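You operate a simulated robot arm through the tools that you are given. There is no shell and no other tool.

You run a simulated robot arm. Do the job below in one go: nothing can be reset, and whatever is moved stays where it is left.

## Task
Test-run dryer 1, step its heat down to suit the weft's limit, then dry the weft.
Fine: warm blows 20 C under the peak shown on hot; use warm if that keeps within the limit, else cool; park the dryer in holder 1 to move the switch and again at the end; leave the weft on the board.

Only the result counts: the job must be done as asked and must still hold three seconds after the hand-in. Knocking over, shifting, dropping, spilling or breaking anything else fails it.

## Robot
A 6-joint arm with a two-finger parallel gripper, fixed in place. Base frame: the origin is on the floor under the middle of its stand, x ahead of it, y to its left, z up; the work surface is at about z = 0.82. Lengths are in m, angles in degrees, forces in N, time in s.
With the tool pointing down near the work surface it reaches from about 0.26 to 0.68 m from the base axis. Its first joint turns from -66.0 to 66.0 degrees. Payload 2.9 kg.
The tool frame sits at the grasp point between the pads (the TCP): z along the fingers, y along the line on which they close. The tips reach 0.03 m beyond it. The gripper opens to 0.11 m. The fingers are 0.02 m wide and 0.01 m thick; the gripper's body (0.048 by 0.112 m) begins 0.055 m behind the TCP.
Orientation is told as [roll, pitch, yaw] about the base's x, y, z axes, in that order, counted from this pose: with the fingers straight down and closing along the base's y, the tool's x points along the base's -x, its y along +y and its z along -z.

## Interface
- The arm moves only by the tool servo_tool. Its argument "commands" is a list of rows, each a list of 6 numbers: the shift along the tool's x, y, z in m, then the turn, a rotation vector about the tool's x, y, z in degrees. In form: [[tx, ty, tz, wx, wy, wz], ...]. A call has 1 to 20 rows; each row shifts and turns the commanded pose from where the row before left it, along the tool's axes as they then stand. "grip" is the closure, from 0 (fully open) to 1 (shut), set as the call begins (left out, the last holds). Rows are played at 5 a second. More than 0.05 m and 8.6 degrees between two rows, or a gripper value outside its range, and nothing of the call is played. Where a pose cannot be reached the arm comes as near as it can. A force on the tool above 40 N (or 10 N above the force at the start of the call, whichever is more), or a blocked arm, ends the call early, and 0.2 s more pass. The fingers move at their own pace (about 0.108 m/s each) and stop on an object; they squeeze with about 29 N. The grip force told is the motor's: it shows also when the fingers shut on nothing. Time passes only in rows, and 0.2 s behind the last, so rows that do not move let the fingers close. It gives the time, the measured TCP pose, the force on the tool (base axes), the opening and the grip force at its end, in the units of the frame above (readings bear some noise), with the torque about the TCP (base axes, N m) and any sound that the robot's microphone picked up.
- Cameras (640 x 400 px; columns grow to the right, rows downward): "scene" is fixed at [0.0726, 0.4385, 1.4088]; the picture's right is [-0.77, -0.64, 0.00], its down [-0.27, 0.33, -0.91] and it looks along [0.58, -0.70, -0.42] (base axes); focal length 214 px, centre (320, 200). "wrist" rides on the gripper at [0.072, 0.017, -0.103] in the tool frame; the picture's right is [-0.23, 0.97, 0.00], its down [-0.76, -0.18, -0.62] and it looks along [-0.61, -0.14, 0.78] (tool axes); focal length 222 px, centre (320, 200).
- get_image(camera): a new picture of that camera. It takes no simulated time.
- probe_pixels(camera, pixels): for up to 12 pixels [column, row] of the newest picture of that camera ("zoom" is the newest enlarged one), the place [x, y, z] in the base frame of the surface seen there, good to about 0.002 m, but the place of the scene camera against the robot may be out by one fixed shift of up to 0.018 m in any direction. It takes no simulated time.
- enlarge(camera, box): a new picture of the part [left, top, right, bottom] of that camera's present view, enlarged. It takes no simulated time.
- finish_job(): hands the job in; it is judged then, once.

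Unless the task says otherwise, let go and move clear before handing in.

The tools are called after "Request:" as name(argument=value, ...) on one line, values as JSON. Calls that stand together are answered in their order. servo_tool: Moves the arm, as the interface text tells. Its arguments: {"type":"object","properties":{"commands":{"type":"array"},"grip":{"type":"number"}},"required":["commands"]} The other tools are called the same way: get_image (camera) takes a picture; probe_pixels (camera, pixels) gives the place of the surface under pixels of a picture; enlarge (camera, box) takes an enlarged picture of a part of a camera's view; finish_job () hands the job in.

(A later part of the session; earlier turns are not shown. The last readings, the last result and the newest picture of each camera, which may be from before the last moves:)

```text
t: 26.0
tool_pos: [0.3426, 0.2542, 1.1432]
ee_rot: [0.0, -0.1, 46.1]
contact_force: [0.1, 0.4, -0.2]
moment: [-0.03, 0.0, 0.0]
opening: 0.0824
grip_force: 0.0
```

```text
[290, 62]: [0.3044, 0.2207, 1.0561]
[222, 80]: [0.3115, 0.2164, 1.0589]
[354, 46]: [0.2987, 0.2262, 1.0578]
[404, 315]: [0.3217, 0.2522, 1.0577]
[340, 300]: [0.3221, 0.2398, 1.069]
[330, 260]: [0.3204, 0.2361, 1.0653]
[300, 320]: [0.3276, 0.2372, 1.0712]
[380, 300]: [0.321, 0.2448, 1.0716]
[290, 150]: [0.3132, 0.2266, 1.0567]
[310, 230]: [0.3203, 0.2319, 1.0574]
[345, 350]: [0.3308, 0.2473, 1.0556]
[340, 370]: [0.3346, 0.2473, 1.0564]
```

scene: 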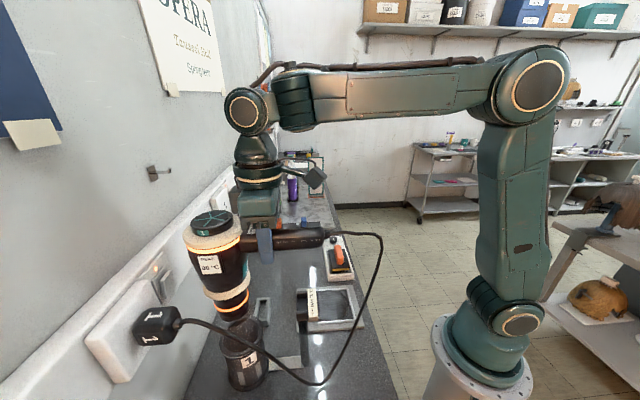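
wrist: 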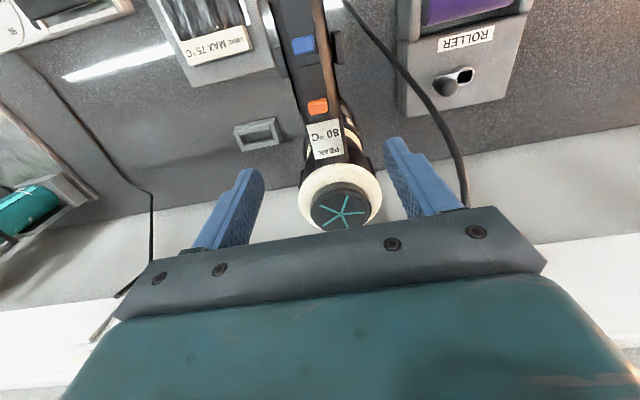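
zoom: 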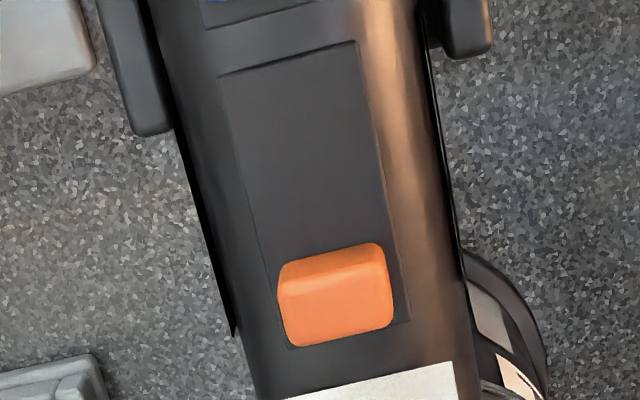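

The plate runs from d≈0.090 to 0.1255 m along the handle (centre 0.108) with the knob at ≈0.099, so WARM is about 9 mm outward. I'll shut the fingers and recheck the tool's true position before descending.

Request:
servo_tool(commands=[[0, 0, 0, 0, 0, 0], [0, 0, 0, 0, 0, 0], [0, 0, 0, 0, 0, 0], [0, 0, 0, 0, 0, 0]], grip=1.0)

Request:
get_image(camera="wrist")

```text
t: 27.0
tool_pos: [0.3428, 0.2537, 1.1425]
ee_rot: [0.0, 0.0, 46.0]
contact_force: [0.8, 0.1, 0.4]
moment: [0.02, 0.01, -0.02]
opening: 0.0
grip_force: 28.9
```

```text
taken
```

wrist: 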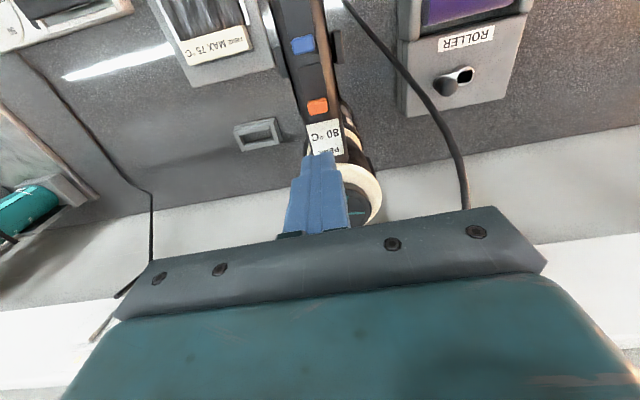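

The tool is really at (0.3428, 0.2537), about 4 mm off the handle line to the −tool-y side. I'll verify fingertip location by probing, then correct and come down behind the knob.

Request:
probe_pixels(camera="wrist", pixels=[[320, 160], [310, 165], [330, 165], [320, 154], [320, 175], [317, 106], [330, 128]])

Request:
servo_tool(commands=[[0.0046, 0.0045, 0.01, 0, 0, 0], [0, 0, 0.015, 0, 0, 0], [0, 0, 0, 0, 0, 0]])

Request:
get_image(camera="wrist")

Request:
enlarge(camera="scene", box=[235, 255, 335, 325])

```text
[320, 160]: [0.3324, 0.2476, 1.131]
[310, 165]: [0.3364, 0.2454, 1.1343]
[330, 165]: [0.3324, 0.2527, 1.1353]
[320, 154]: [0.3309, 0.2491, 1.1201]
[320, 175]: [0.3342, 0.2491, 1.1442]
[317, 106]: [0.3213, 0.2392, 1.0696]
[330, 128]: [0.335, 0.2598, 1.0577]
```

```text
t: 27.8
tool_pos: [0.3356, 0.2547, 1.1172]
ee_rot: [0.0, -0.1, 46.0]
contact_force: [-0.7, -0.7, 0.3]
moment: [0.01, 0.01, -0.01]
opening: 0.0002
grip_force: 29.0
```

```text
taken
```

wrist: 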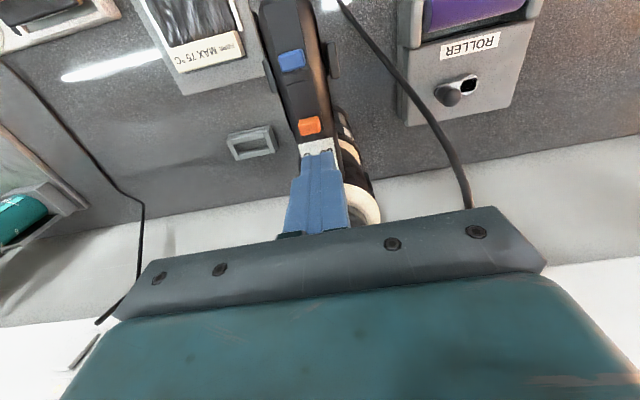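

```text
5.71 times, centred on (285, 290) of scene
```

zoom: 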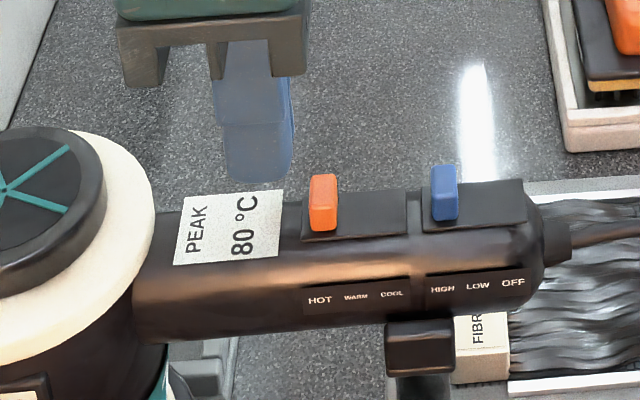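

The shut tips sit about 4 mm on the barrel side of the knob and on the handle line (TCP 0.3356, 0.2547). I'll descend to tip height ≈1.063, just above the handle's surface.

Request:
servo_tool(commands=[[0, 0, 0.012, 0, 0, 0], [0, 0, 0.012, 0, 0, 0], [0, 0, 0, 0, 0, 0]])

Request:
get_image(camera="wrist")

Request:
enlarge(camera="scene", box=[235, 255, 335, 325])

Request:
enlarge(camera="wrist", box=[250, 40, 390, 240])

```text
t: 28.6
tool_pos: [0.3322, 0.2541, 1.0955]
ee_rot: [0.0, -0.1, 46.1]
contact_force: [0.4, 0.8, 0.0]
moment: [0.0, -0.02, 0.0]
opening: 0.0
grip_force: 29.3
```

```text
taken
```

wrist: 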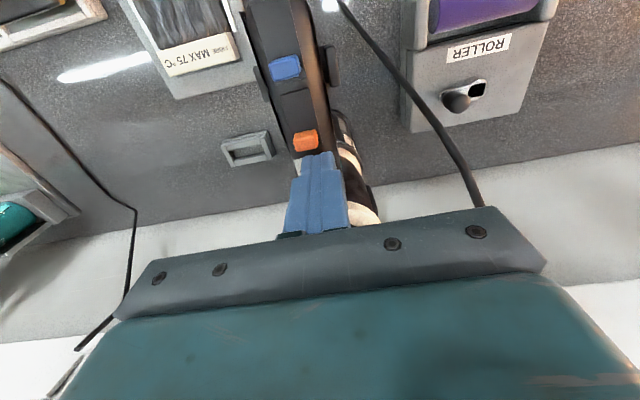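

```text
5.71 times, centred on (285, 290) of scene
```

zoom: 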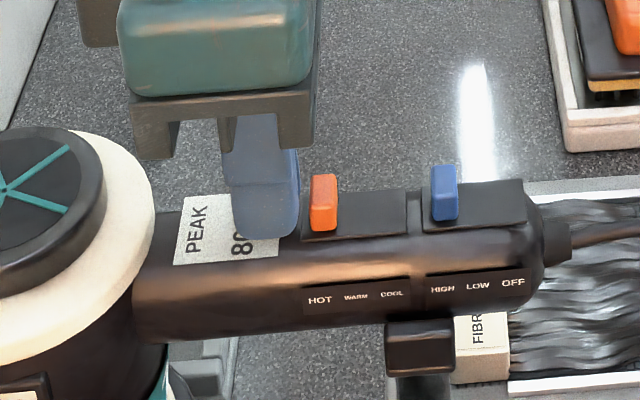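

```text
2.00 times, centred on (320, 140) of wrist
```

zoom: 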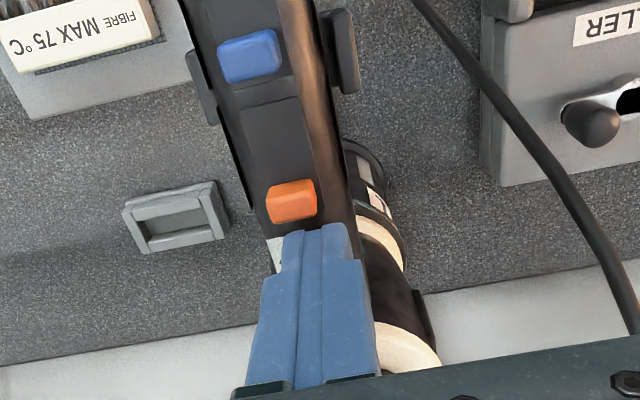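

The tips are down beside the knob: in the scene zoom the tip edge (297) is about 13 px (~4 mm) short of the knob (310). I'll push outward in small steps and check.

Request:
servo_tool(commands=[[0.002, -0.0025, 0, 0, 0, 0], [0.003, 0, 0, 0, 0, 0], [0.003, 0, 0, 0, 0, 0], [0, 0, 0, 0, 0, 0]])

Request:
enlarge(camera="scene", box=[235, 255, 335, 325])

Request:
enlarge(camera="wrist", box=[250, 40, 390, 240])

```text
t: 29.6
tool_pos: [0.3305, 0.248, 1.0932]
ee_rot: [0.0, -0.2, 45.9]
contact_force: [0.5, 0.2, 0.2]
moment: [0.02, -0.02, 0.01]
opening: 0.0
grip_force: 28.9
```

```text
5.71 times, centred on (285, 290) of scene
```

zoom: 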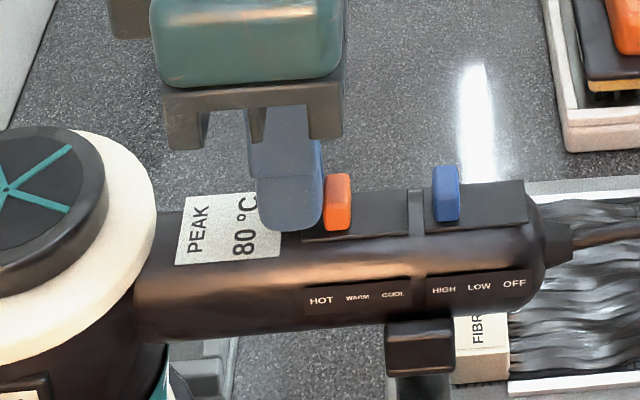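

```text
2.00 times, centred on (320, 140) of wrist
```

zoom: 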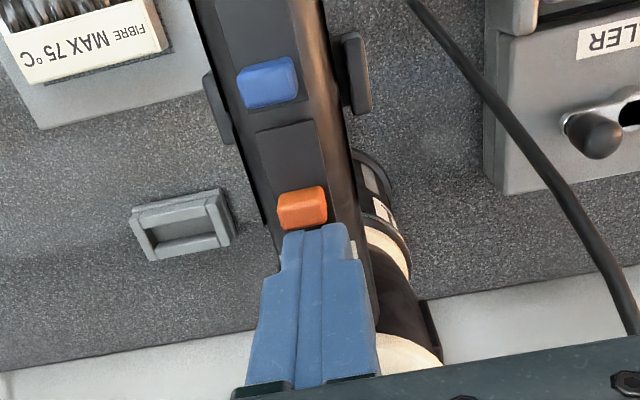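

The knob moved from column 323 to 337 (≈4.7 mm), about halfway to the plate's centre (~352). I'll push another 4.5 mm.

Request:
servo_tool(commands=[[0.0025, 0, 0, 0, 0, 0], [0.002, 0, 0, 0, 0, 0], [0, 0, 0, 0, 0, 0]])

Request:
enlarge(camera="scene", box=[235, 255, 335, 325])

Request:
enlarge(camera="wrist", box=[250, 40, 390, 240])

```text
t: 30.4
tool_pos: [0.3272, 0.245, 1.0929]
ee_rot: [0.0, -0.1, 46.0]
contact_force: [0.6, -0.3, 0.7]
moment: [0.01, 0.01, 0.01]
opening: 0.0
grip_force: 28.9
```

```text
5.71 times, centred on (285, 290) of scene
```

zoom: 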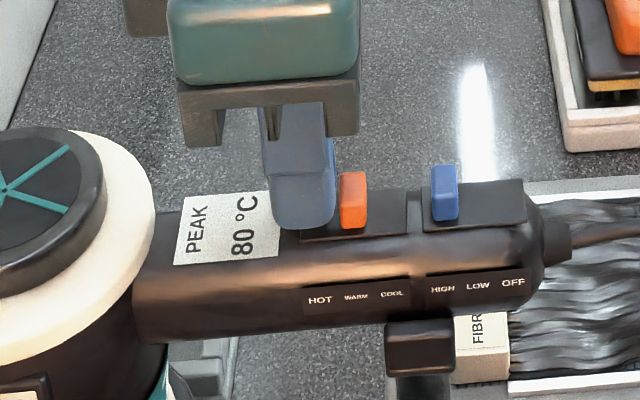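

```text
2.00 times, centred on (320, 140) of wrist
```

zoom: 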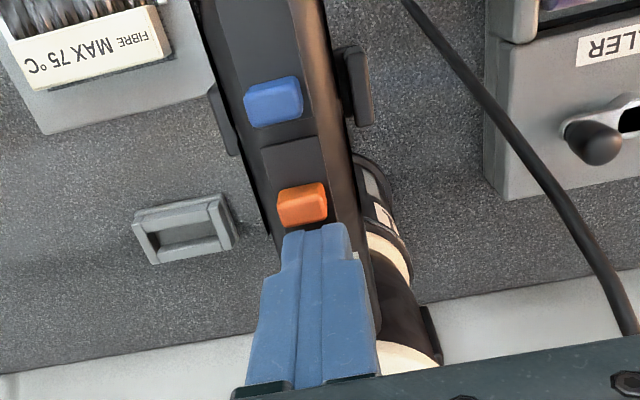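

The knob has snapped ahead of the tip to column 352, the centre of its plate (300–406): WARM. I'll rise clear and check both sliders.

Request:
servo_tool(commands=[[-0.002, 0, 0, 0, 0, 0], [0, 0, -0.02, 0, 0, 0], [0, 0, -0.025, 0, 0, 0], [0, 0, -0.025, 0, 0, 0], [0, 0, 0, 0, 0, 0]], grip=1.0)

Request:
enlarge(camera="scene", box=[255, 275, 335, 325])

Request:
get_image(camera="wrist")

Request:
enlarge(camera="wrist", box=[260, 20, 380, 160])

```text
t: 31.6
tool_pos: [0.3259, 0.2497, 1.1633]
ee_rot: [0.0, -0.1, 46.0]
contact_force: [-0.4, 0.2, -0.9]
moment: [0.0, -0.04, 0.03]
opening: 0.0002
grip_force: 29.2
```

```text
8.00 times, centred on (295, 300) of scene
```

zoom: 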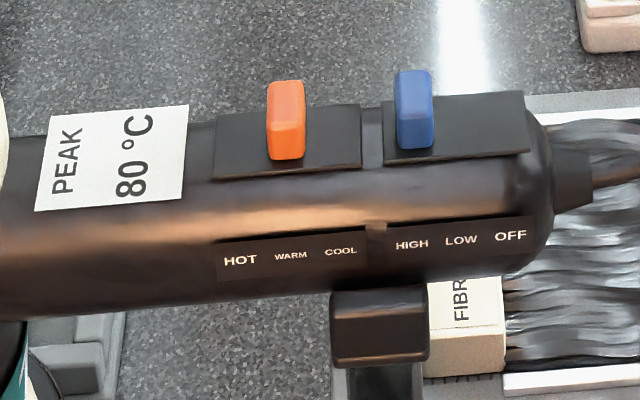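

```text
taken
```

wrist: 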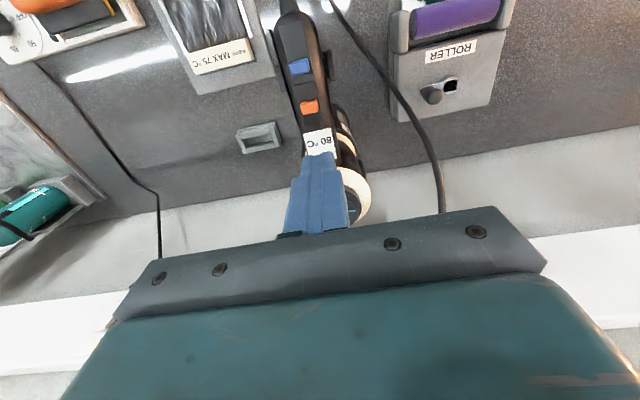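

```text
2.86 times, centred on (320, 90) of wrist
```

zoom: 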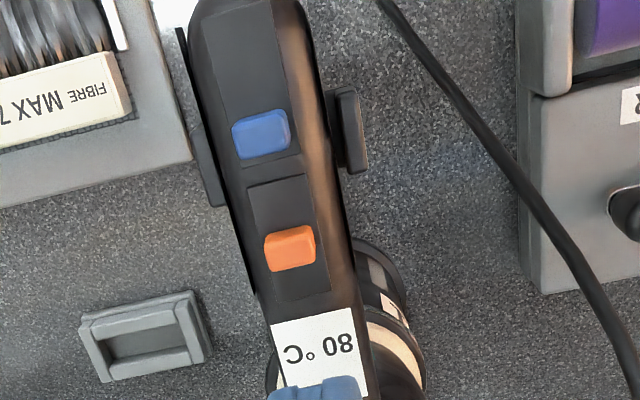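

WARM is confirmed (knob at 286 over the WARM mark, blue still at HIGH). Before moving the dryer I'll measure the cable's length and the weft's exact location.

Request:
get_image(camera="scene")

Request:
enlarge(camera="scene", box=[120, 240, 400, 400])

```text
taken
```

scene: 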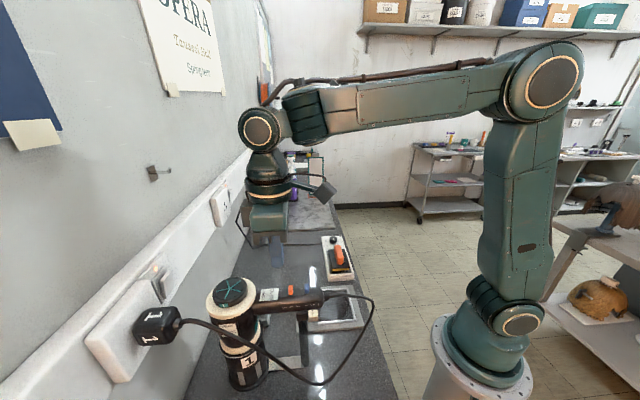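

```text
2.29 times, centred on (260, 320) of scene
```

zoom: 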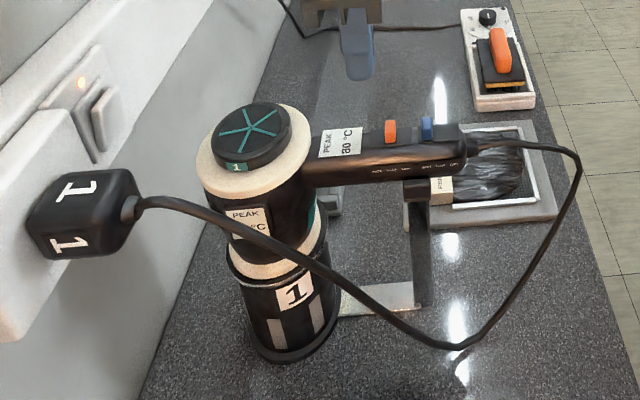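

Request:
probe_pixels(camera="zoom", pixels=[[150, 203], [200, 215], [260, 245], [320, 272], [380, 313], [420, 336], [455, 346], [500, 322], [545, 260], [572, 185], [545, 148], [500, 140]])

Request:
probe_pixels(camera="wrist", pixels=[[205, 25], [180, 5], [240, 5], [195, 45], [245, 40], [220, 60], [245, 45], [195, 68], [180, 60], [270, 75], [230, 25], [215, 12]])

```text
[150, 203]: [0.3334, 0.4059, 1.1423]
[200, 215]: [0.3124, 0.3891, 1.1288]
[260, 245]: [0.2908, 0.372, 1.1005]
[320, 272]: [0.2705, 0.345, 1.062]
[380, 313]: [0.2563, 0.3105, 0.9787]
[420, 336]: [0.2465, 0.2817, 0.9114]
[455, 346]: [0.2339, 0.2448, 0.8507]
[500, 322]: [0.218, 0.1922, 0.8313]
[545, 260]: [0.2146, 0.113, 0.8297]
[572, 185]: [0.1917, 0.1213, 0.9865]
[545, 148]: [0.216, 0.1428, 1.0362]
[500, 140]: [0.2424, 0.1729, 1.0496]
```

```text
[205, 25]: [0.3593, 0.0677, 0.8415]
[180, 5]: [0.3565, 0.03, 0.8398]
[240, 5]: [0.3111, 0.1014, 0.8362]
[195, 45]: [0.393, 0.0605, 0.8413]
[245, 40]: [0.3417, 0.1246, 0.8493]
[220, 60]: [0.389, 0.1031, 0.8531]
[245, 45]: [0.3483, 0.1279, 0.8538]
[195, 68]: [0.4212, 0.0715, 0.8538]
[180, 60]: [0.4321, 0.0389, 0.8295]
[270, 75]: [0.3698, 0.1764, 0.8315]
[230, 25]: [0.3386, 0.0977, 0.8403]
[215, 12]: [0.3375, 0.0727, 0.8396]
```

The cable is about 0.8 m long, so the move is safe, and the hair lies around (0.34, 0.06, 0.84). I'll reopen the fingers, move back over the grasp point and descend again.

Request:
servo_tool(commands=[[-0.006, -0.0025, 0, 0, 0, 0], [-0.0066, -0.0025, 0, 0, 0, 0], [0, 0, 0.02, 0, 0, 0], [0, 0, 0, 0, 0, 0], [0, 0, 0, 0, 0, 0]], grip=0.25)

Request:
get_image(camera="wrist")

```text
t: 32.8
tool_pos: [0.3384, 0.2539, 1.1414]
ee_rot: [0.1, -0.1, 46.0]
contact_force: [0.7, 0.0, -0.2]
moment: [0.0, 0.02, -0.01]
opening: 0.0824
grip_force: 0.2
```

```text
taken
```

wrist: 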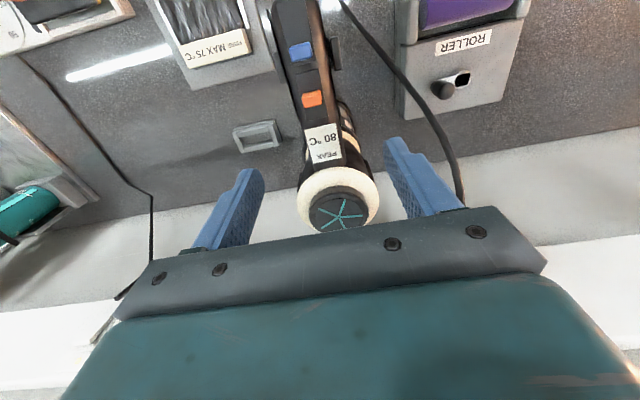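

The fingers straddle the handle line again at (0.3384, 0.2539). I'll descend to z ≈1.033 and check centring before closing.

Request:
servo_tool(commands=[[0, 0, 0.03, 0, 0, 0], [0, 0, 0.03, 0, 0, 0], [0, 0, 0.028, 0, 0, 0], [0, 0, 0.02, 0, 0, 0], [0, 0, 0, 0, 0, 0]])

Request:
get_image(camera="wrist")

Request:
enlarge(camera="scene", box=[180, 220, 360, 400])

```text
t: 34.0
tool_pos: [0.3389, 0.2488, 1.0368]
ee_rot: [0.0, -0.1, 45.9]
contact_force: [-0.2, 0.7, -0.1]
moment: [-0.03, 0.03, 0.01]
opening: 0.0826
grip_force: 0.0
```

```text
taken
```

wrist: 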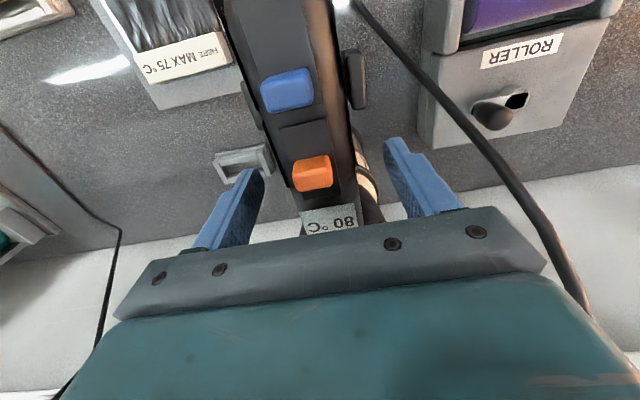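

```text
2.22 times, centred on (270, 310) of scene
```

zoom: 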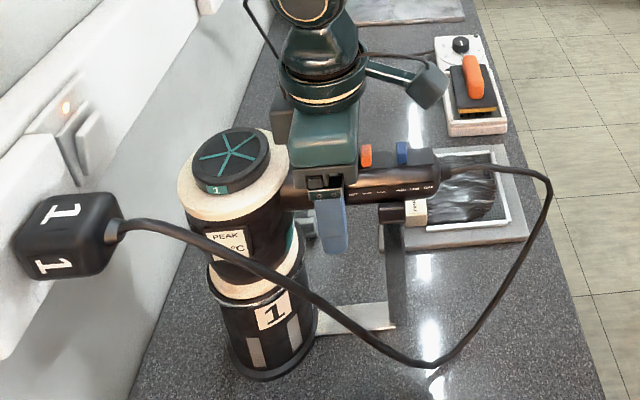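

The handle sits right of centre between the fingers (reading is 5 mm off laterally). I'll correct by about 5 mm in tool y, 3 mm in tool x and 4 mm down, then recheck.

Request:
servo_tool(commands=[[-0.003, 0.0045, 0.0035, 0, 0, 0], [0, 0, 0, 0, 0, 0]])

Request:
get_image(camera="wrist")

```text
t: 34.6
tool_pos: [0.34, 0.256, 1.0329]
ee_rot: [0.1, 0.0, 46.0]
contact_force: [0.5, 0.0, 0.4]
moment: [0.02, 0.0, 0.01]
opening: 0.0822
grip_force: 0.0
```

```text
taken
```

wrist: 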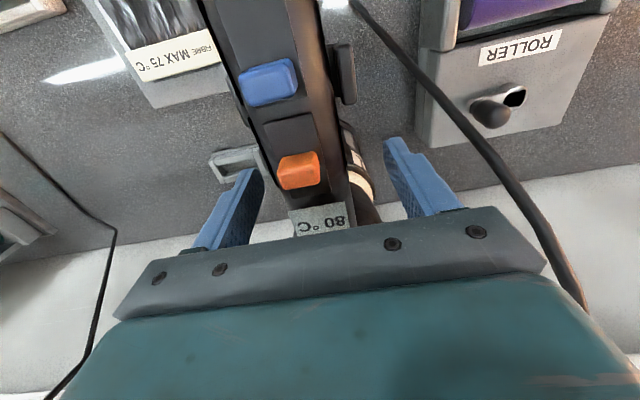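

The view now matches the first grasp. I'll close, then lift 3 cm.

Request:
servo_tool(commands=[[0, 0, 0, 0, 0, 0], [0, 0, 0, 0, 0, 0], [0, 0, 0, 0, 0, 0], [0, 0, 0, 0, 0, 0]], grip=1.0)

Request:
servo_tool(commands=[[0, 0, -0.005, 0, 0, 0], [0, 0, -0.005, 0, 0, 0], [0, 0, -0.01, 0, 0, 0], [0, 0, -0.01, 0, 0, 0], [0, 0, 0, 0, 0, 0]])

Request:
enlarge(camera="scene", box=[180, 220, 360, 400])

Request:
get_image(camera="wrist")

```text
t: 35.6
tool_pos: [0.3387, 0.2556, 1.0342]
ee_rot: [0.0, -0.2, 46.0]
contact_force: [0.4, -2.5, 0.0]
moment: [0.08, -0.17, -0.24]
opening: 0.036
grip_force: 28.8
```

```text
t: 36.8
tool_pos: [0.3403, 0.2557, 1.0633]
ee_rot: [0.0, -0.1, 46.0]
contact_force: [-0.1, 0.2, -4.9]
moment: [-0.21, 0.22, -0.01]
opening: 0.0361
grip_force: 29.1
```

```text
2.22 times, centred on (270, 310) of scene
```

zoom: 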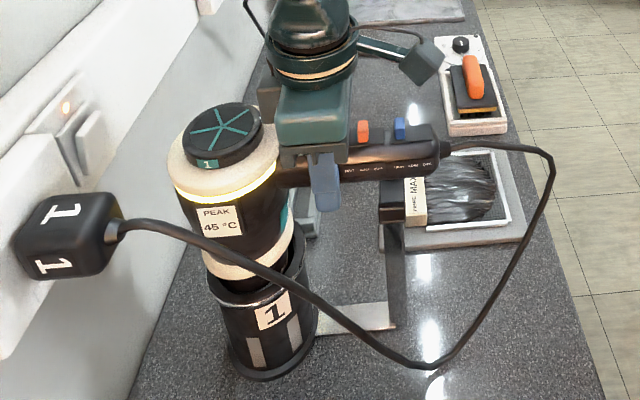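

```text
taken
```

wrist: 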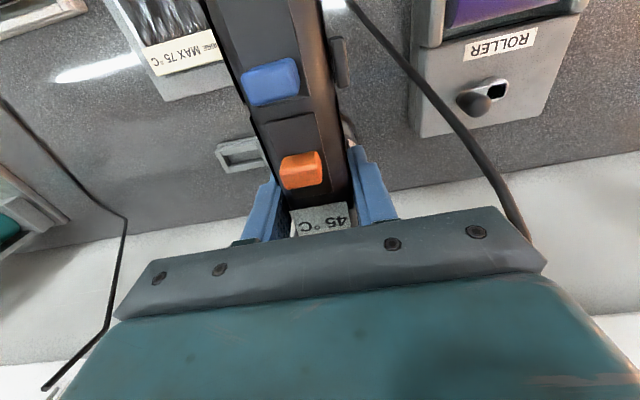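

The display restarted at 45 °C on WARM. I'll lift clear and confirm it settles at 60 °C before going near the weft.

Request:
servo_tool(commands=[[0, 0, -0.02, 0, 0, 0], [0, 0, -0.025, 0, 0, 0], [0, 0, -0.025, 0, 0, 0], [0, 0, -0.025, 0, 0, 0], [0, 0, -0.025, 0, 0, 0], [0, 0, -0.015, 0, 0, 0], [0, 0, 0, 0, 0, 0], [0, 0, 0, 0, 0, 0], [0, 0, 0, 0, 0, 0], [0, 0, 0, 0, 0, 0], [0, 0, 0, 0, 0, 0], [0, 0, 0, 0, 0, 0], [0, 0, 0, 0, 0, 0], [0, 0, 0, 0, 0, 0], [0, 0, 0, 0, 0, 0], [0, 0, 0, 0, 0, 0]])

Request:
get_image(camera="scene")

Request:
enlarge(camera="wrist", box=[270, 140, 370, 240])

Request:
enlarge(camera="scene", box=[180, 190, 360, 400])

```text
t: 40.2
tool_pos: [0.3385, 0.2569, 1.1967]
ee_rot: [0.0, -0.1, 46.0]
contact_force: [0.1, -0.1, -6.5]
moment: [-0.22, 0.22, 0.01]
opening: 0.0358
grip_force: 29.3
```

```text
taken
```

scene: 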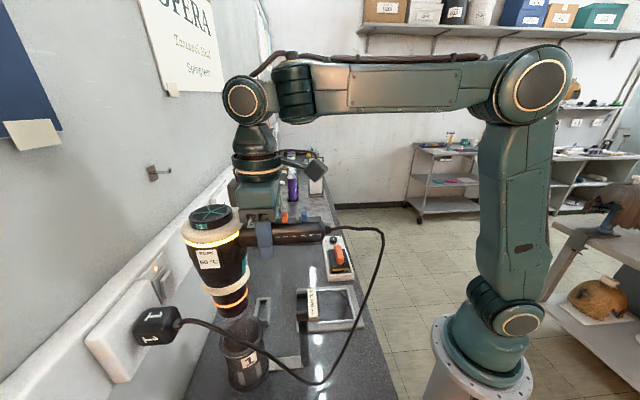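

```text
4.00 times, centred on (320, 190) of wrist
```

zoom: 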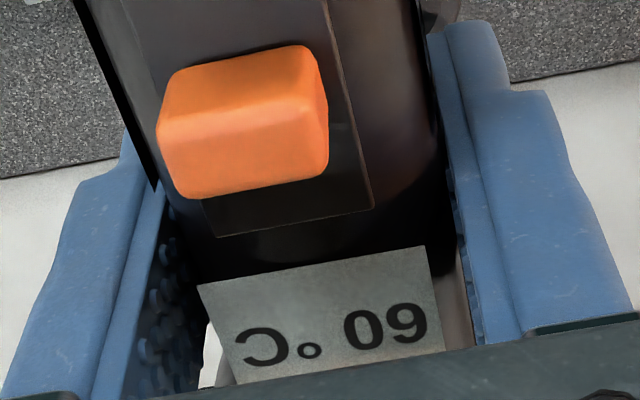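

```text
1.90 times, centred on (270, 295) of scene
```

zoom: 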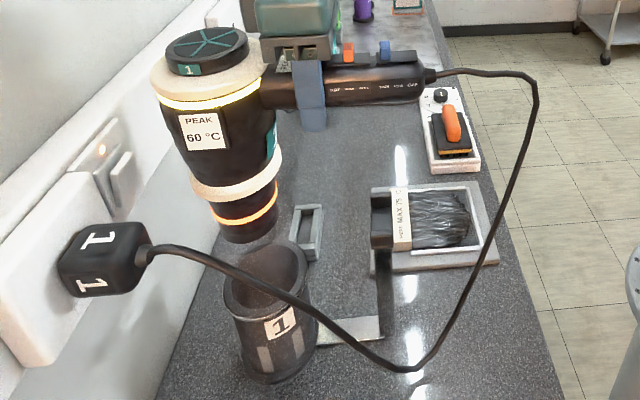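

WARM settles at exactly 60 °C. I'll raise further so the nozzle clears the fork, then carry the dryer toward the weft, keeping the current heading for now.

Request:
servo_tool(commands=[[0, 0, -0.02, 0, 0, 0], [0, 0, -0.025, 0, 0, 0], [0.0232, -0.0093, 0, 0, 0, 0], [0.0232, -0.0093, 0, 0, 0, 0], [0.0232, -0.0093, 0, 0, 0, 0], [0.0232, -0.0093, 0, 0, 0, 0], [0.0232, -0.0093, 0, 0, 0, 0], [0.0232, -0.0093, 0, 0, 0, 0], [0, 0, 0, 0, 0, 0]])

Request:
get_image(camera="scene")

Request:
get_image(camera="wrist")

```text
t: 42.2
tool_pos: [0.2812, 0.1182, 1.2421]
ee_rot: [0.0, -0.1, 46.0]
contact_force: [0.2, 0.6, -4.4]
moment: [-0.24, 0.18, 0.01]
opening: 0.036
grip_force: 28.9
```

```text
taken
```

scene: 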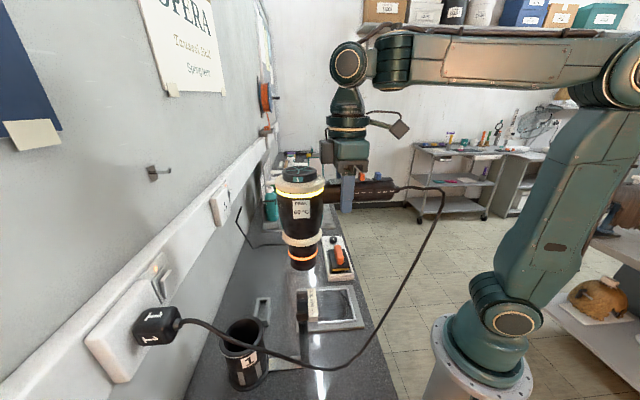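

```text
taken
```

wrist: 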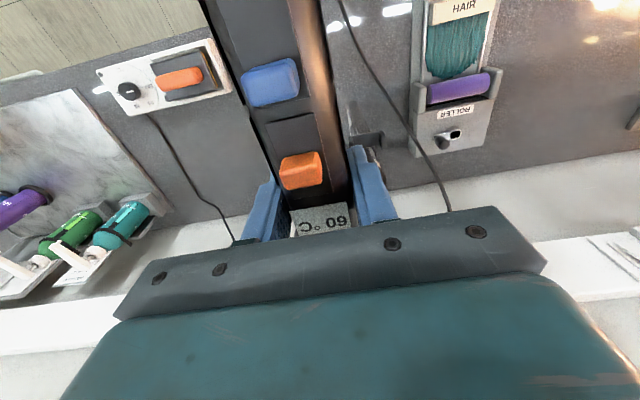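

The dryer is over the counter and running at 60 °C. I notice a second item marked HAIR by the roller (wrist px 460,20), so I'll read it to be sure which piece is the weft on the board.

Request:
enlarge(camera="wrist", box=[390, 0, 530, 160])

Request:
enlarge(camera="scene", box=[280, 220, 380, 350])

```text
2.50 times, centred on (460, 80) of wrist
```

zoom: 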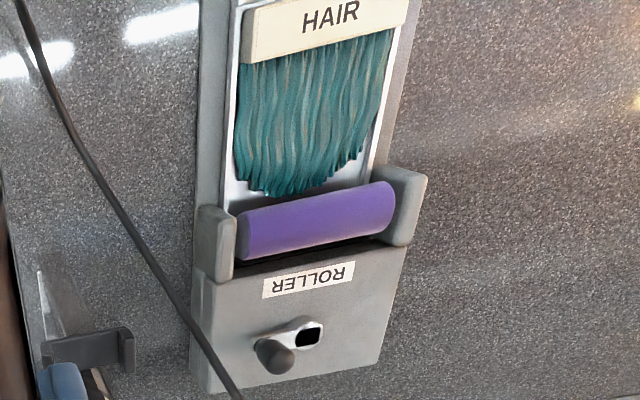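

```text
3.08 times, centred on (330, 285) of scene
```

zoom: 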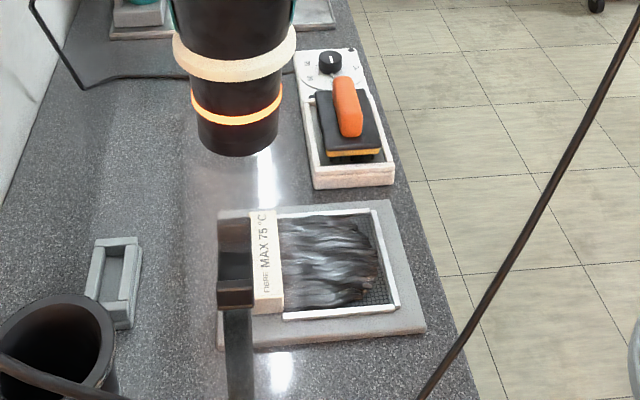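

That piece is unrelated (no limit, on the roller unit); the weft is the FIBRE MAX 75 °C one on the board, still shiny-wet. I'll swing the dryer about the grip so the barrel comes over the weft while staying high.

Request:
servo_tool(commands=[[0, 0, 0, 0, 0, 7.67], [0, 0, 0, 0, 0, 7.67], [0, 0, 0, 0, 0, 7.67], [0, 0, 0, 0, 0, 7.67], [0, 0, 0, 0, 0, 7.67], [0, 0, 0, 0, 0, 7.67], [0, 0, 0, 0, 0, 0]])

Request:
get_image(camera="scene")

```text
t: 43.8
tool_pos: [0.2824, 0.1173, 1.2438]
ee_rot: [0.1, 0.0, -0.1]
contact_force: [-0.1, 0.0, -4.9]
moment: [-0.01, 0.29, 0.01]
opening: 0.0357
grip_force: 29.4
```

```text
taken
```

scene: 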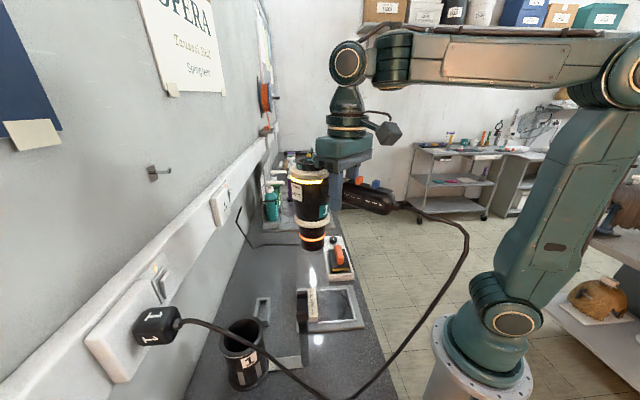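

The dryer holds steady at yaw 0, barrel now at about (0.36, 0.117). I'll continue the swing to yaw −46° over the weft.

Request:
servo_tool(commands=[[0, 0, 0, 0, 0, 7.67], [0, 0, 0, 0, 0, 7.67], [0, 0, 0, 0, 0, 7.67], [0, 0, 0, 0, 0, 7.67], [0, 0, 0, 0, 0, 7.67], [0, 0, 0, 0, 0, 7.67], [0, 0, 0, 0, 0, 0]])

Request:
get_image(camera="scene")

Request:
get_image(camera="wrist")

```text
t: 45.4
tool_pos: [0.2812, 0.1167, 1.2424]
ee_rot: [0.1, 0.1, -46.1]
contact_force: [-0.5, 0.6, -6.0]
moment: [0.22, 0.16, -0.01]
opening: 0.0357
grip_force: 28.9
```

```text
taken
```

scene: 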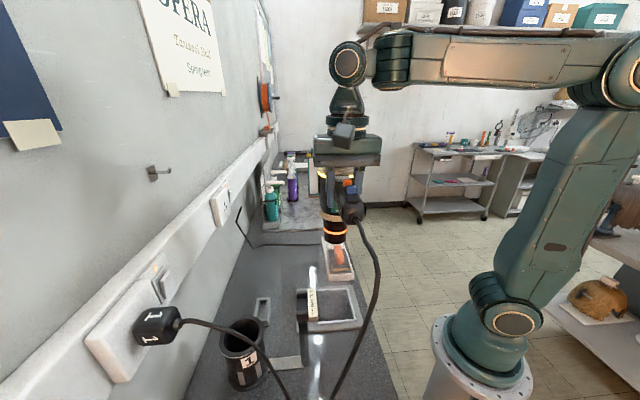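

```text
taken
```

wrist: 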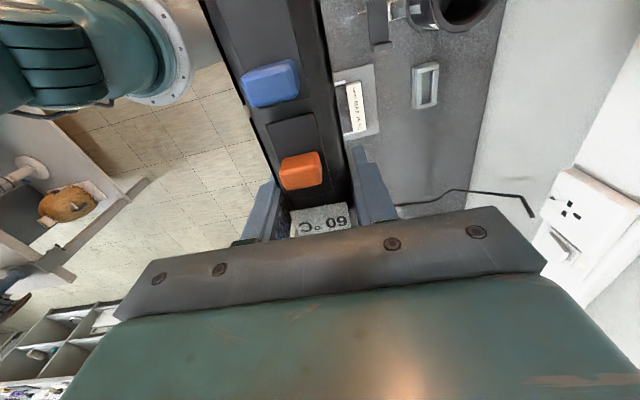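

The barrel should be at about (0.335, 0.061), right over the hair, still at 60 °C. I'll lower to bring the nozzle roughly 10 cm above the weft.

Request:
servo_tool(commands=[[0, 0, 0.025, 0, 0, 0], [0, 0, 0.025, 0, 0, 0], [0, 0, 0.025, 0, 0, 0], [0, 0, 0.025, 0, 0, 0], [0, 0, 0.025, 0, 0, 0], [0, 0, 0.015, 0, 0, 0], [0, 0, 0, 0, 0, 0]])

Request:
get_image(camera="scene")

Request:
enlarge(camera="scene", box=[270, 200, 400, 350])

Request:
get_image(camera="wrist")

```text
t: 47.0
tool_pos: [0.282, 0.1174, 1.1027]
ee_rot: [0.1, -0.1, -46.0]
contact_force: [-0.3, 0.5, -5.8]
moment: [0.22, 0.2, -0.02]
opening: 0.0358
grip_force: 28.4
```

```text
taken
```

scene: 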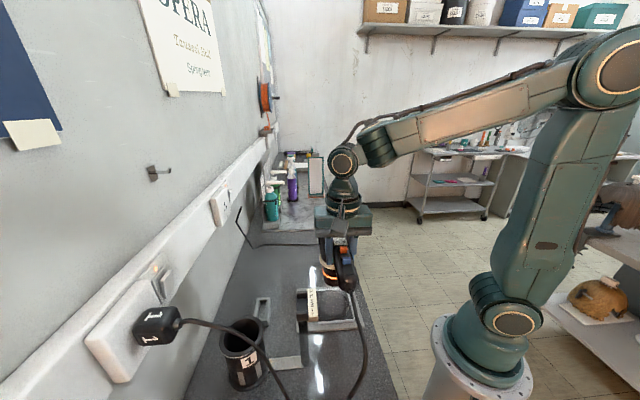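

```text
2.67 times, centred on (335, 275) of scene
```

zoom: 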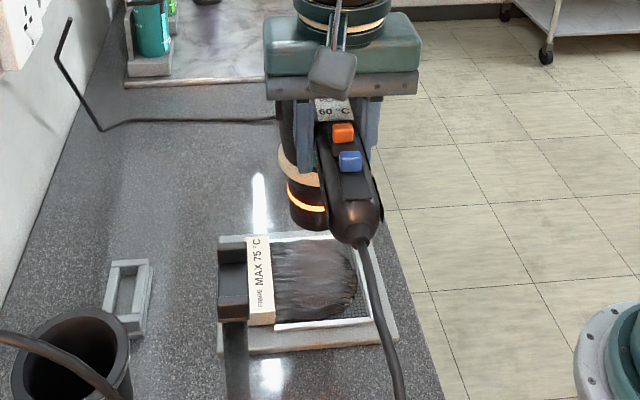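

```text
taken
```

wrist: 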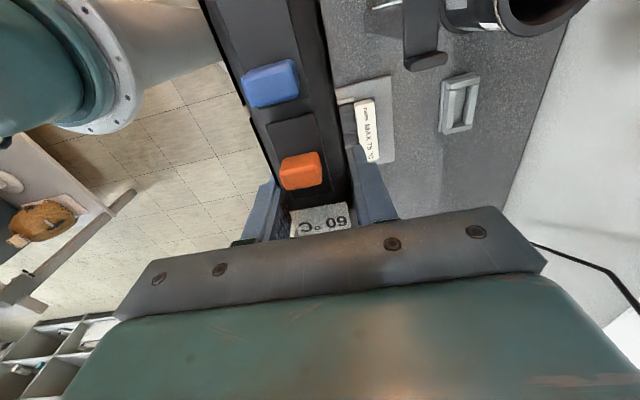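

The hair (zoom px 315,280) is already turning from shiny to matte, and the nozzle is right over it at 60 °C. I'll keep blowing and watch.

Request:
servo_tool(commands=[[0, 0, 0, 0, 0, 0], [0, 0, 0, 0, 0, 0], [0, 0, 0, 0, 0, 0], [0, 0, 0, 0, 0, 0], [0, 0, 0, 0, 0, 0], [0, 0, 0, 0, 0, 0], [0, 0, 0, 0, 0, 0], [0, 0, 0, 0, 0, 0], [0, 0, 0, 0, 0, 0], [0, 0, 0, 0, 0, 0], [0, 0, 0, 0, 0, 0], [0, 0, 0, 0, 0, 0], [0, 0, 0, 0, 0, 0], [0, 0, 0, 0, 0, 0], [0, 0, 0, 0, 0, 0]])

Request:
enlarge(camera="scene", box=[280, 260, 380, 340])

Request:
enlarge(camera="wrist", box=[260, 60, 400, 240])

```text
t: 50.2
tool_pos: [0.2834, 0.1169, 1.1028]
ee_rot: [0.1, -0.1, -45.9]
contact_force: [-0.3, 0.3, -5.6]
moment: [0.22, 0.25, 0.03]
opening: 0.0358
grip_force: 29.6
```

```text
5.00 times, centred on (330, 300) of scene
```

zoom: 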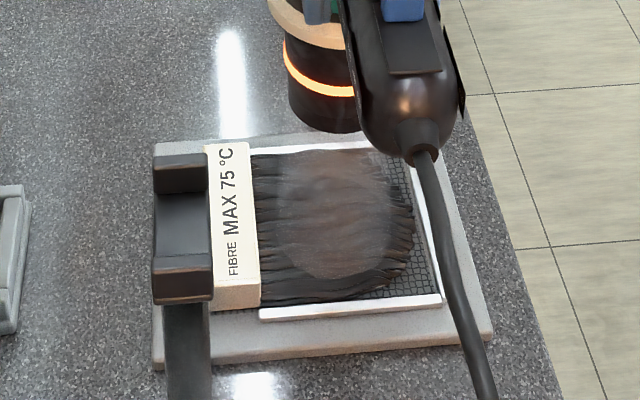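

```text
2.22 times, centred on (330, 150) of wrist
```

zoom: 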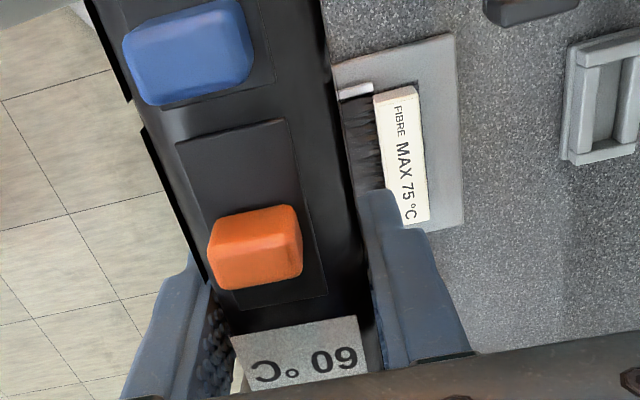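

A pale mist (zoom px 340,215) is rising from the hair centre, so it's drying. I'll keep blowing until that stops.

Request:
servo_tool(commands=[[0, 0, 0, 0, 0, 0], [0, 0, 0, 0, 0, 0], [0, 0, 0, 0, 0, 0], [0, 0, 0, 0, 0, 0], [0, 0, 0, 0, 0, 0], [0, 0, 0, 0, 0, 0], [0, 0, 0, 0, 0, 0], [0, 0, 0, 0, 0, 0], [0, 0, 0, 0, 0, 0], [0, 0, 0, 0, 0, 0], [0, 0, 0, 0, 0, 0], [0, 0, 0, 0, 0, 0], [0, 0, 0, 0, 0, 0], [0, 0, 0, 0, 0, 0], [0, 0, 0, 0, 0, 0], [0, 0, 0, 0, 0, 0], [0, 0, 0, 0, 0, 0], [0, 0, 0, 0, 0, 0], [0, 0, 0, 0, 0, 0], [0, 0, 0, 0, 0, 0]])

Request:
enlarge(camera="scene", box=[280, 260, 380, 340])

```text
t: 54.4
tool_pos: [0.2824, 0.1162, 1.1025]
ee_rot: [0.0, 0.1, -45.9]
contact_force: [-0.5, 0.3, -5.4]
moment: [0.24, 0.2, -0.02]
opening: 0.0358
grip_force: 29.1
```

```text
5.00 times, centred on (330, 300) of scene
```

zoom: 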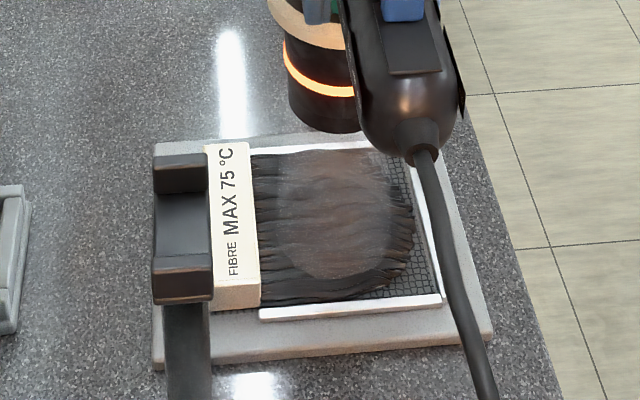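

The mist is slightly thinner. I'll carry on blowing and compare.

Request:
servo_tool(commands=[[0, 0, 0, 0, 0, 0], [0, 0, 0, 0, 0, 0], [0, 0, 0, 0, 0, 0], [0, 0, 0, 0, 0, 0], [0, 0, 0, 0, 0, 0], [0, 0, 0, 0, 0, 0], [0, 0, 0, 0, 0, 0], [0, 0, 0, 0, 0, 0], [0, 0, 0, 0, 0, 0], [0, 0, 0, 0, 0, 0], [0, 0, 0, 0, 0, 0], [0, 0, 0, 0, 0, 0], [0, 0, 0, 0, 0, 0], [0, 0, 0, 0, 0, 0], [0, 0, 0, 0, 0, 0], [0, 0, 0, 0, 0, 0], [0, 0, 0, 0, 0, 0], [0, 0, 0, 0, 0, 0], [0, 0, 0, 0, 0, 0], [0, 0, 0, 0, 0, 0]])

Request:
servo_tool(commands=[[0, 0, 0, 0, 0, 0], [0, 0, 0, 0, 0, 0], [0, 0, 0, 0, 0, 0], [0, 0, 0, 0, 0, 0], [0, 0, 0, 0, 0, 0], [0, 0, 0, 0, 0, 0], [0, 0, 0, 0, 0, 0], [0, 0, 0, 0, 0, 0], [0, 0, 0, 0, 0, 0], [0, 0, 0, 0, 0, 0]])

Request:
enlarge(camera="scene", box=[280, 260, 380, 340])

Request:
enlarge(camera="wrist", box=[260, 60, 400, 240])

```text
t: 58.6
tool_pos: [0.283, 0.1172, 1.1038]
ee_rot: [0.1, 0.0, -45.9]
contact_force: [-0.1, 0.9, -5.6]
moment: [0.24, 0.19, -0.01]
opening: 0.0362
grip_force: 29.2
```

```text
t: 60.8
tool_pos: [0.2841, 0.118, 1.1024]
ee_rot: [0.2, -0.1, -46.0]
contact_force: [1.0, 0.5, -5.6]
moment: [0.24, 0.19, -0.01]
opening: 0.0358
grip_force: 28.8
```

```text
5.00 times, centred on (330, 300) of scene
```

zoom: 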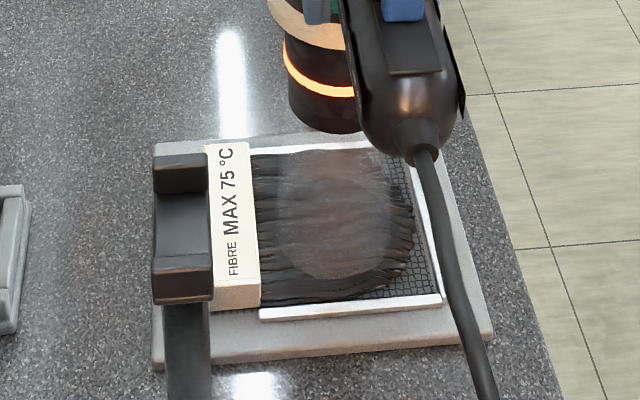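

```text
2.22 times, centred on (330, 150) of wrist
```

zoom: 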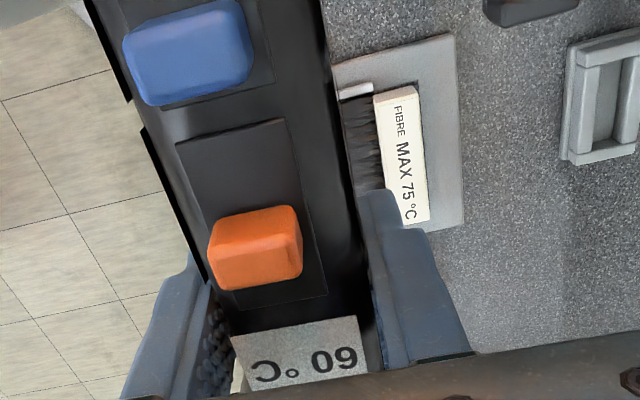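

The mist is still there, so it isn't dry yet. I'll give it a longer blow in place.

Request:
servo_tool(commands=[[0, 0, 0, 0, 0, 0], [0, 0, 0, 0, 0, 0], [0, 0, 0, 0, 0, 0], [0, 0, 0, 0, 0, 0], [0, 0, 0, 0, 0, 0], [0, 0, 0, 0, 0, 0], [0, 0, 0, 0, 0, 0], [0, 0, 0, 0, 0, 0], [0, 0, 0, 0, 0, 0], [0, 0, 0, 0, 0, 0], [0, 0, 0, 0, 0, 0], [0, 0, 0, 0, 0, 0], [0, 0, 0, 0, 0, 0], [0, 0, 0, 0, 0, 0], [0, 0, 0, 0, 0, 0], [0, 0, 0, 0, 0, 0], [0, 0, 0, 0, 0, 0], [0, 0, 0, 0, 0, 0], [0, 0, 0, 0, 0, 0], [0, 0, 0, 0, 0, 0]])

Request:
enlarge(camera="scene", box=[280, 260, 380, 340])

Request:
servo_tool(commands=[[0, 0, 0, 0, 0, 0], [0, 0, 0, 0, 0, 0], [0, 0, 0, 0, 0, 0], [0, 0, 0, 0, 0, 0], [0, 0, 0, 0, 0, 0], [0, 0, 0, 0, 0, 0], [0, 0, 0, 0, 0, 0], [0, 0, 0, 0, 0, 0], [0, 0, 0, 0, 0, 0], [0, 0, 0, 0, 0, 0], [0, 0, 0, 0, 0, 0], [0, 0, 0, 0, 0, 0], [0, 0, 0, 0, 0, 0], [0, 0, 0, 0, 0, 0], [0, 0, 0, 0, 0, 0], [0, 0, 0, 0, 0, 0], [0, 0, 0, 0, 0, 0], [0, 0, 0, 0, 0, 0], [0, 0, 0, 0, 0, 0], [0, 0, 0, 0, 0, 0]])

Request:
enlarge(camera="scene", box=[280, 260, 380, 340])

```text
t: 65.0
tool_pos: [0.2838, 0.1169, 1.103]
ee_rot: [0.1, 0.0, -46.0]
contact_force: [-0.5, 0.6, -6.4]
moment: [0.23, 0.18, -0.03]
opening: 0.0357
grip_force: 29.6
```

```text
5.00 times, centred on (330, 300) of scene
```

zoom: 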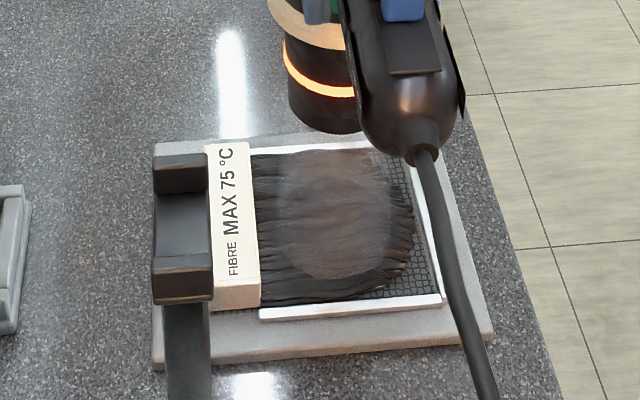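

```text
t: 69.2
tool_pos: [0.2826, 0.1161, 1.1025]
ee_rot: [0.2, 0.0, -46.0]
contact_force: [-1.0, 0.5, -5.8]
moment: [0.21, 0.24, 0.02]
opening: 0.0359
grip_force: 29.2
```

```text
5.00 times, centred on (330, 300) of scene
```

zoom: 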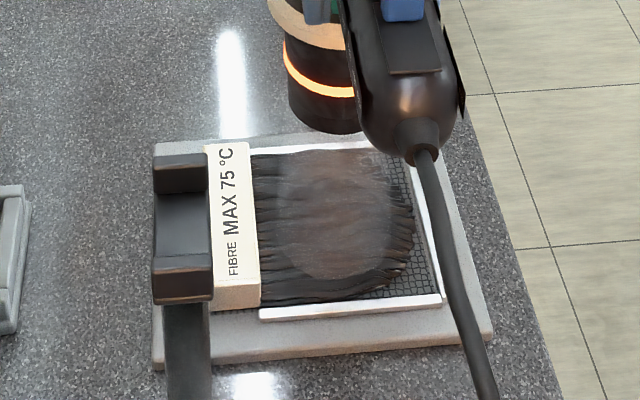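

The haze looks like the air plume itself (I saw the same haze inside the cup during the tests), so it can't tell wet from dry. I'll raise the dryer and swing it aside to see the hair plainly.

Request:
servo_tool(commands=[[0, 0, -0.025, 0, 0, 0], [0, 0, -0.025, 0, 0, 0], [0, 0, -0.025, 0, 0, 0], [0, 0, -0.025, 0, 0, 0], [0, 0, -0.025, 0, 0, 0], [0, 0, -0.015, 0, 0, 0], [0, 0, 0, 0, 0, -7.67], [0, 0, 0, 0, 0, -7.67], [0, 0, 0, 0, 0, -7.67], [0, 0, 0, 0, 0, -7.67], [0, 0, 0, 0, 0, -7.67], [0, 0, 0, 0, 0, -7.67], [0, 0, 0, 0, 0, 0]])

Request:
get_image(camera="scene")

Request:
enlarge(camera="scene", box=[280, 260, 380, 340])

Request:
get_image(camera="wrist")

```text
t: 72.0
tool_pos: [0.282, 0.1178, 1.2426]
ee_rot: [0.0, 0.0, 0.1]
contact_force: [-0.4, 0.3, -6.1]
moment: [-0.02, 0.31, 0.0]
opening: 0.0361
grip_force: 29.1
```

```text
taken
```

scene: 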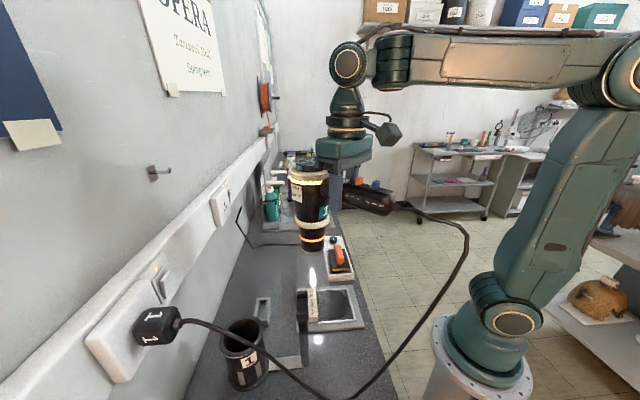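

```text
5.00 times, centred on (330, 300) of scene
```

zoom: 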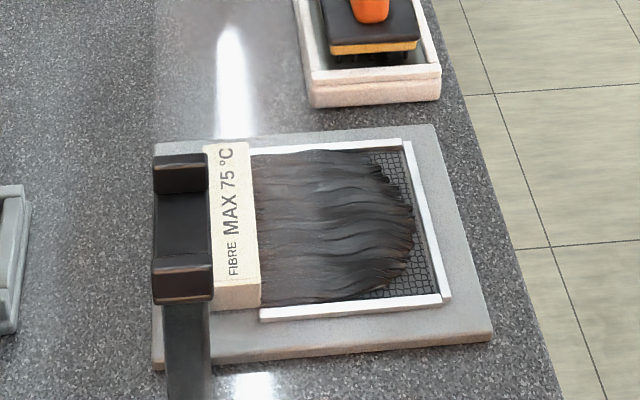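

```text
taken
```

wrist: 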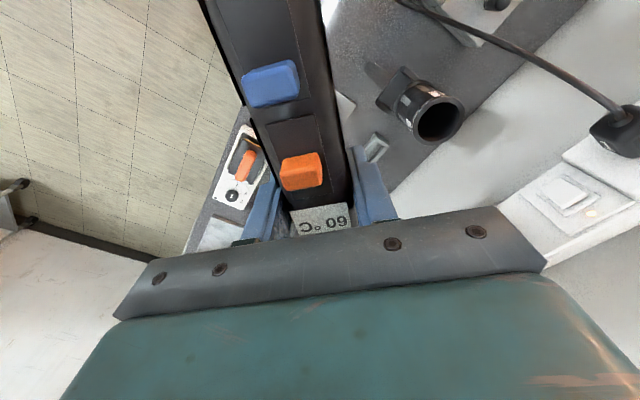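

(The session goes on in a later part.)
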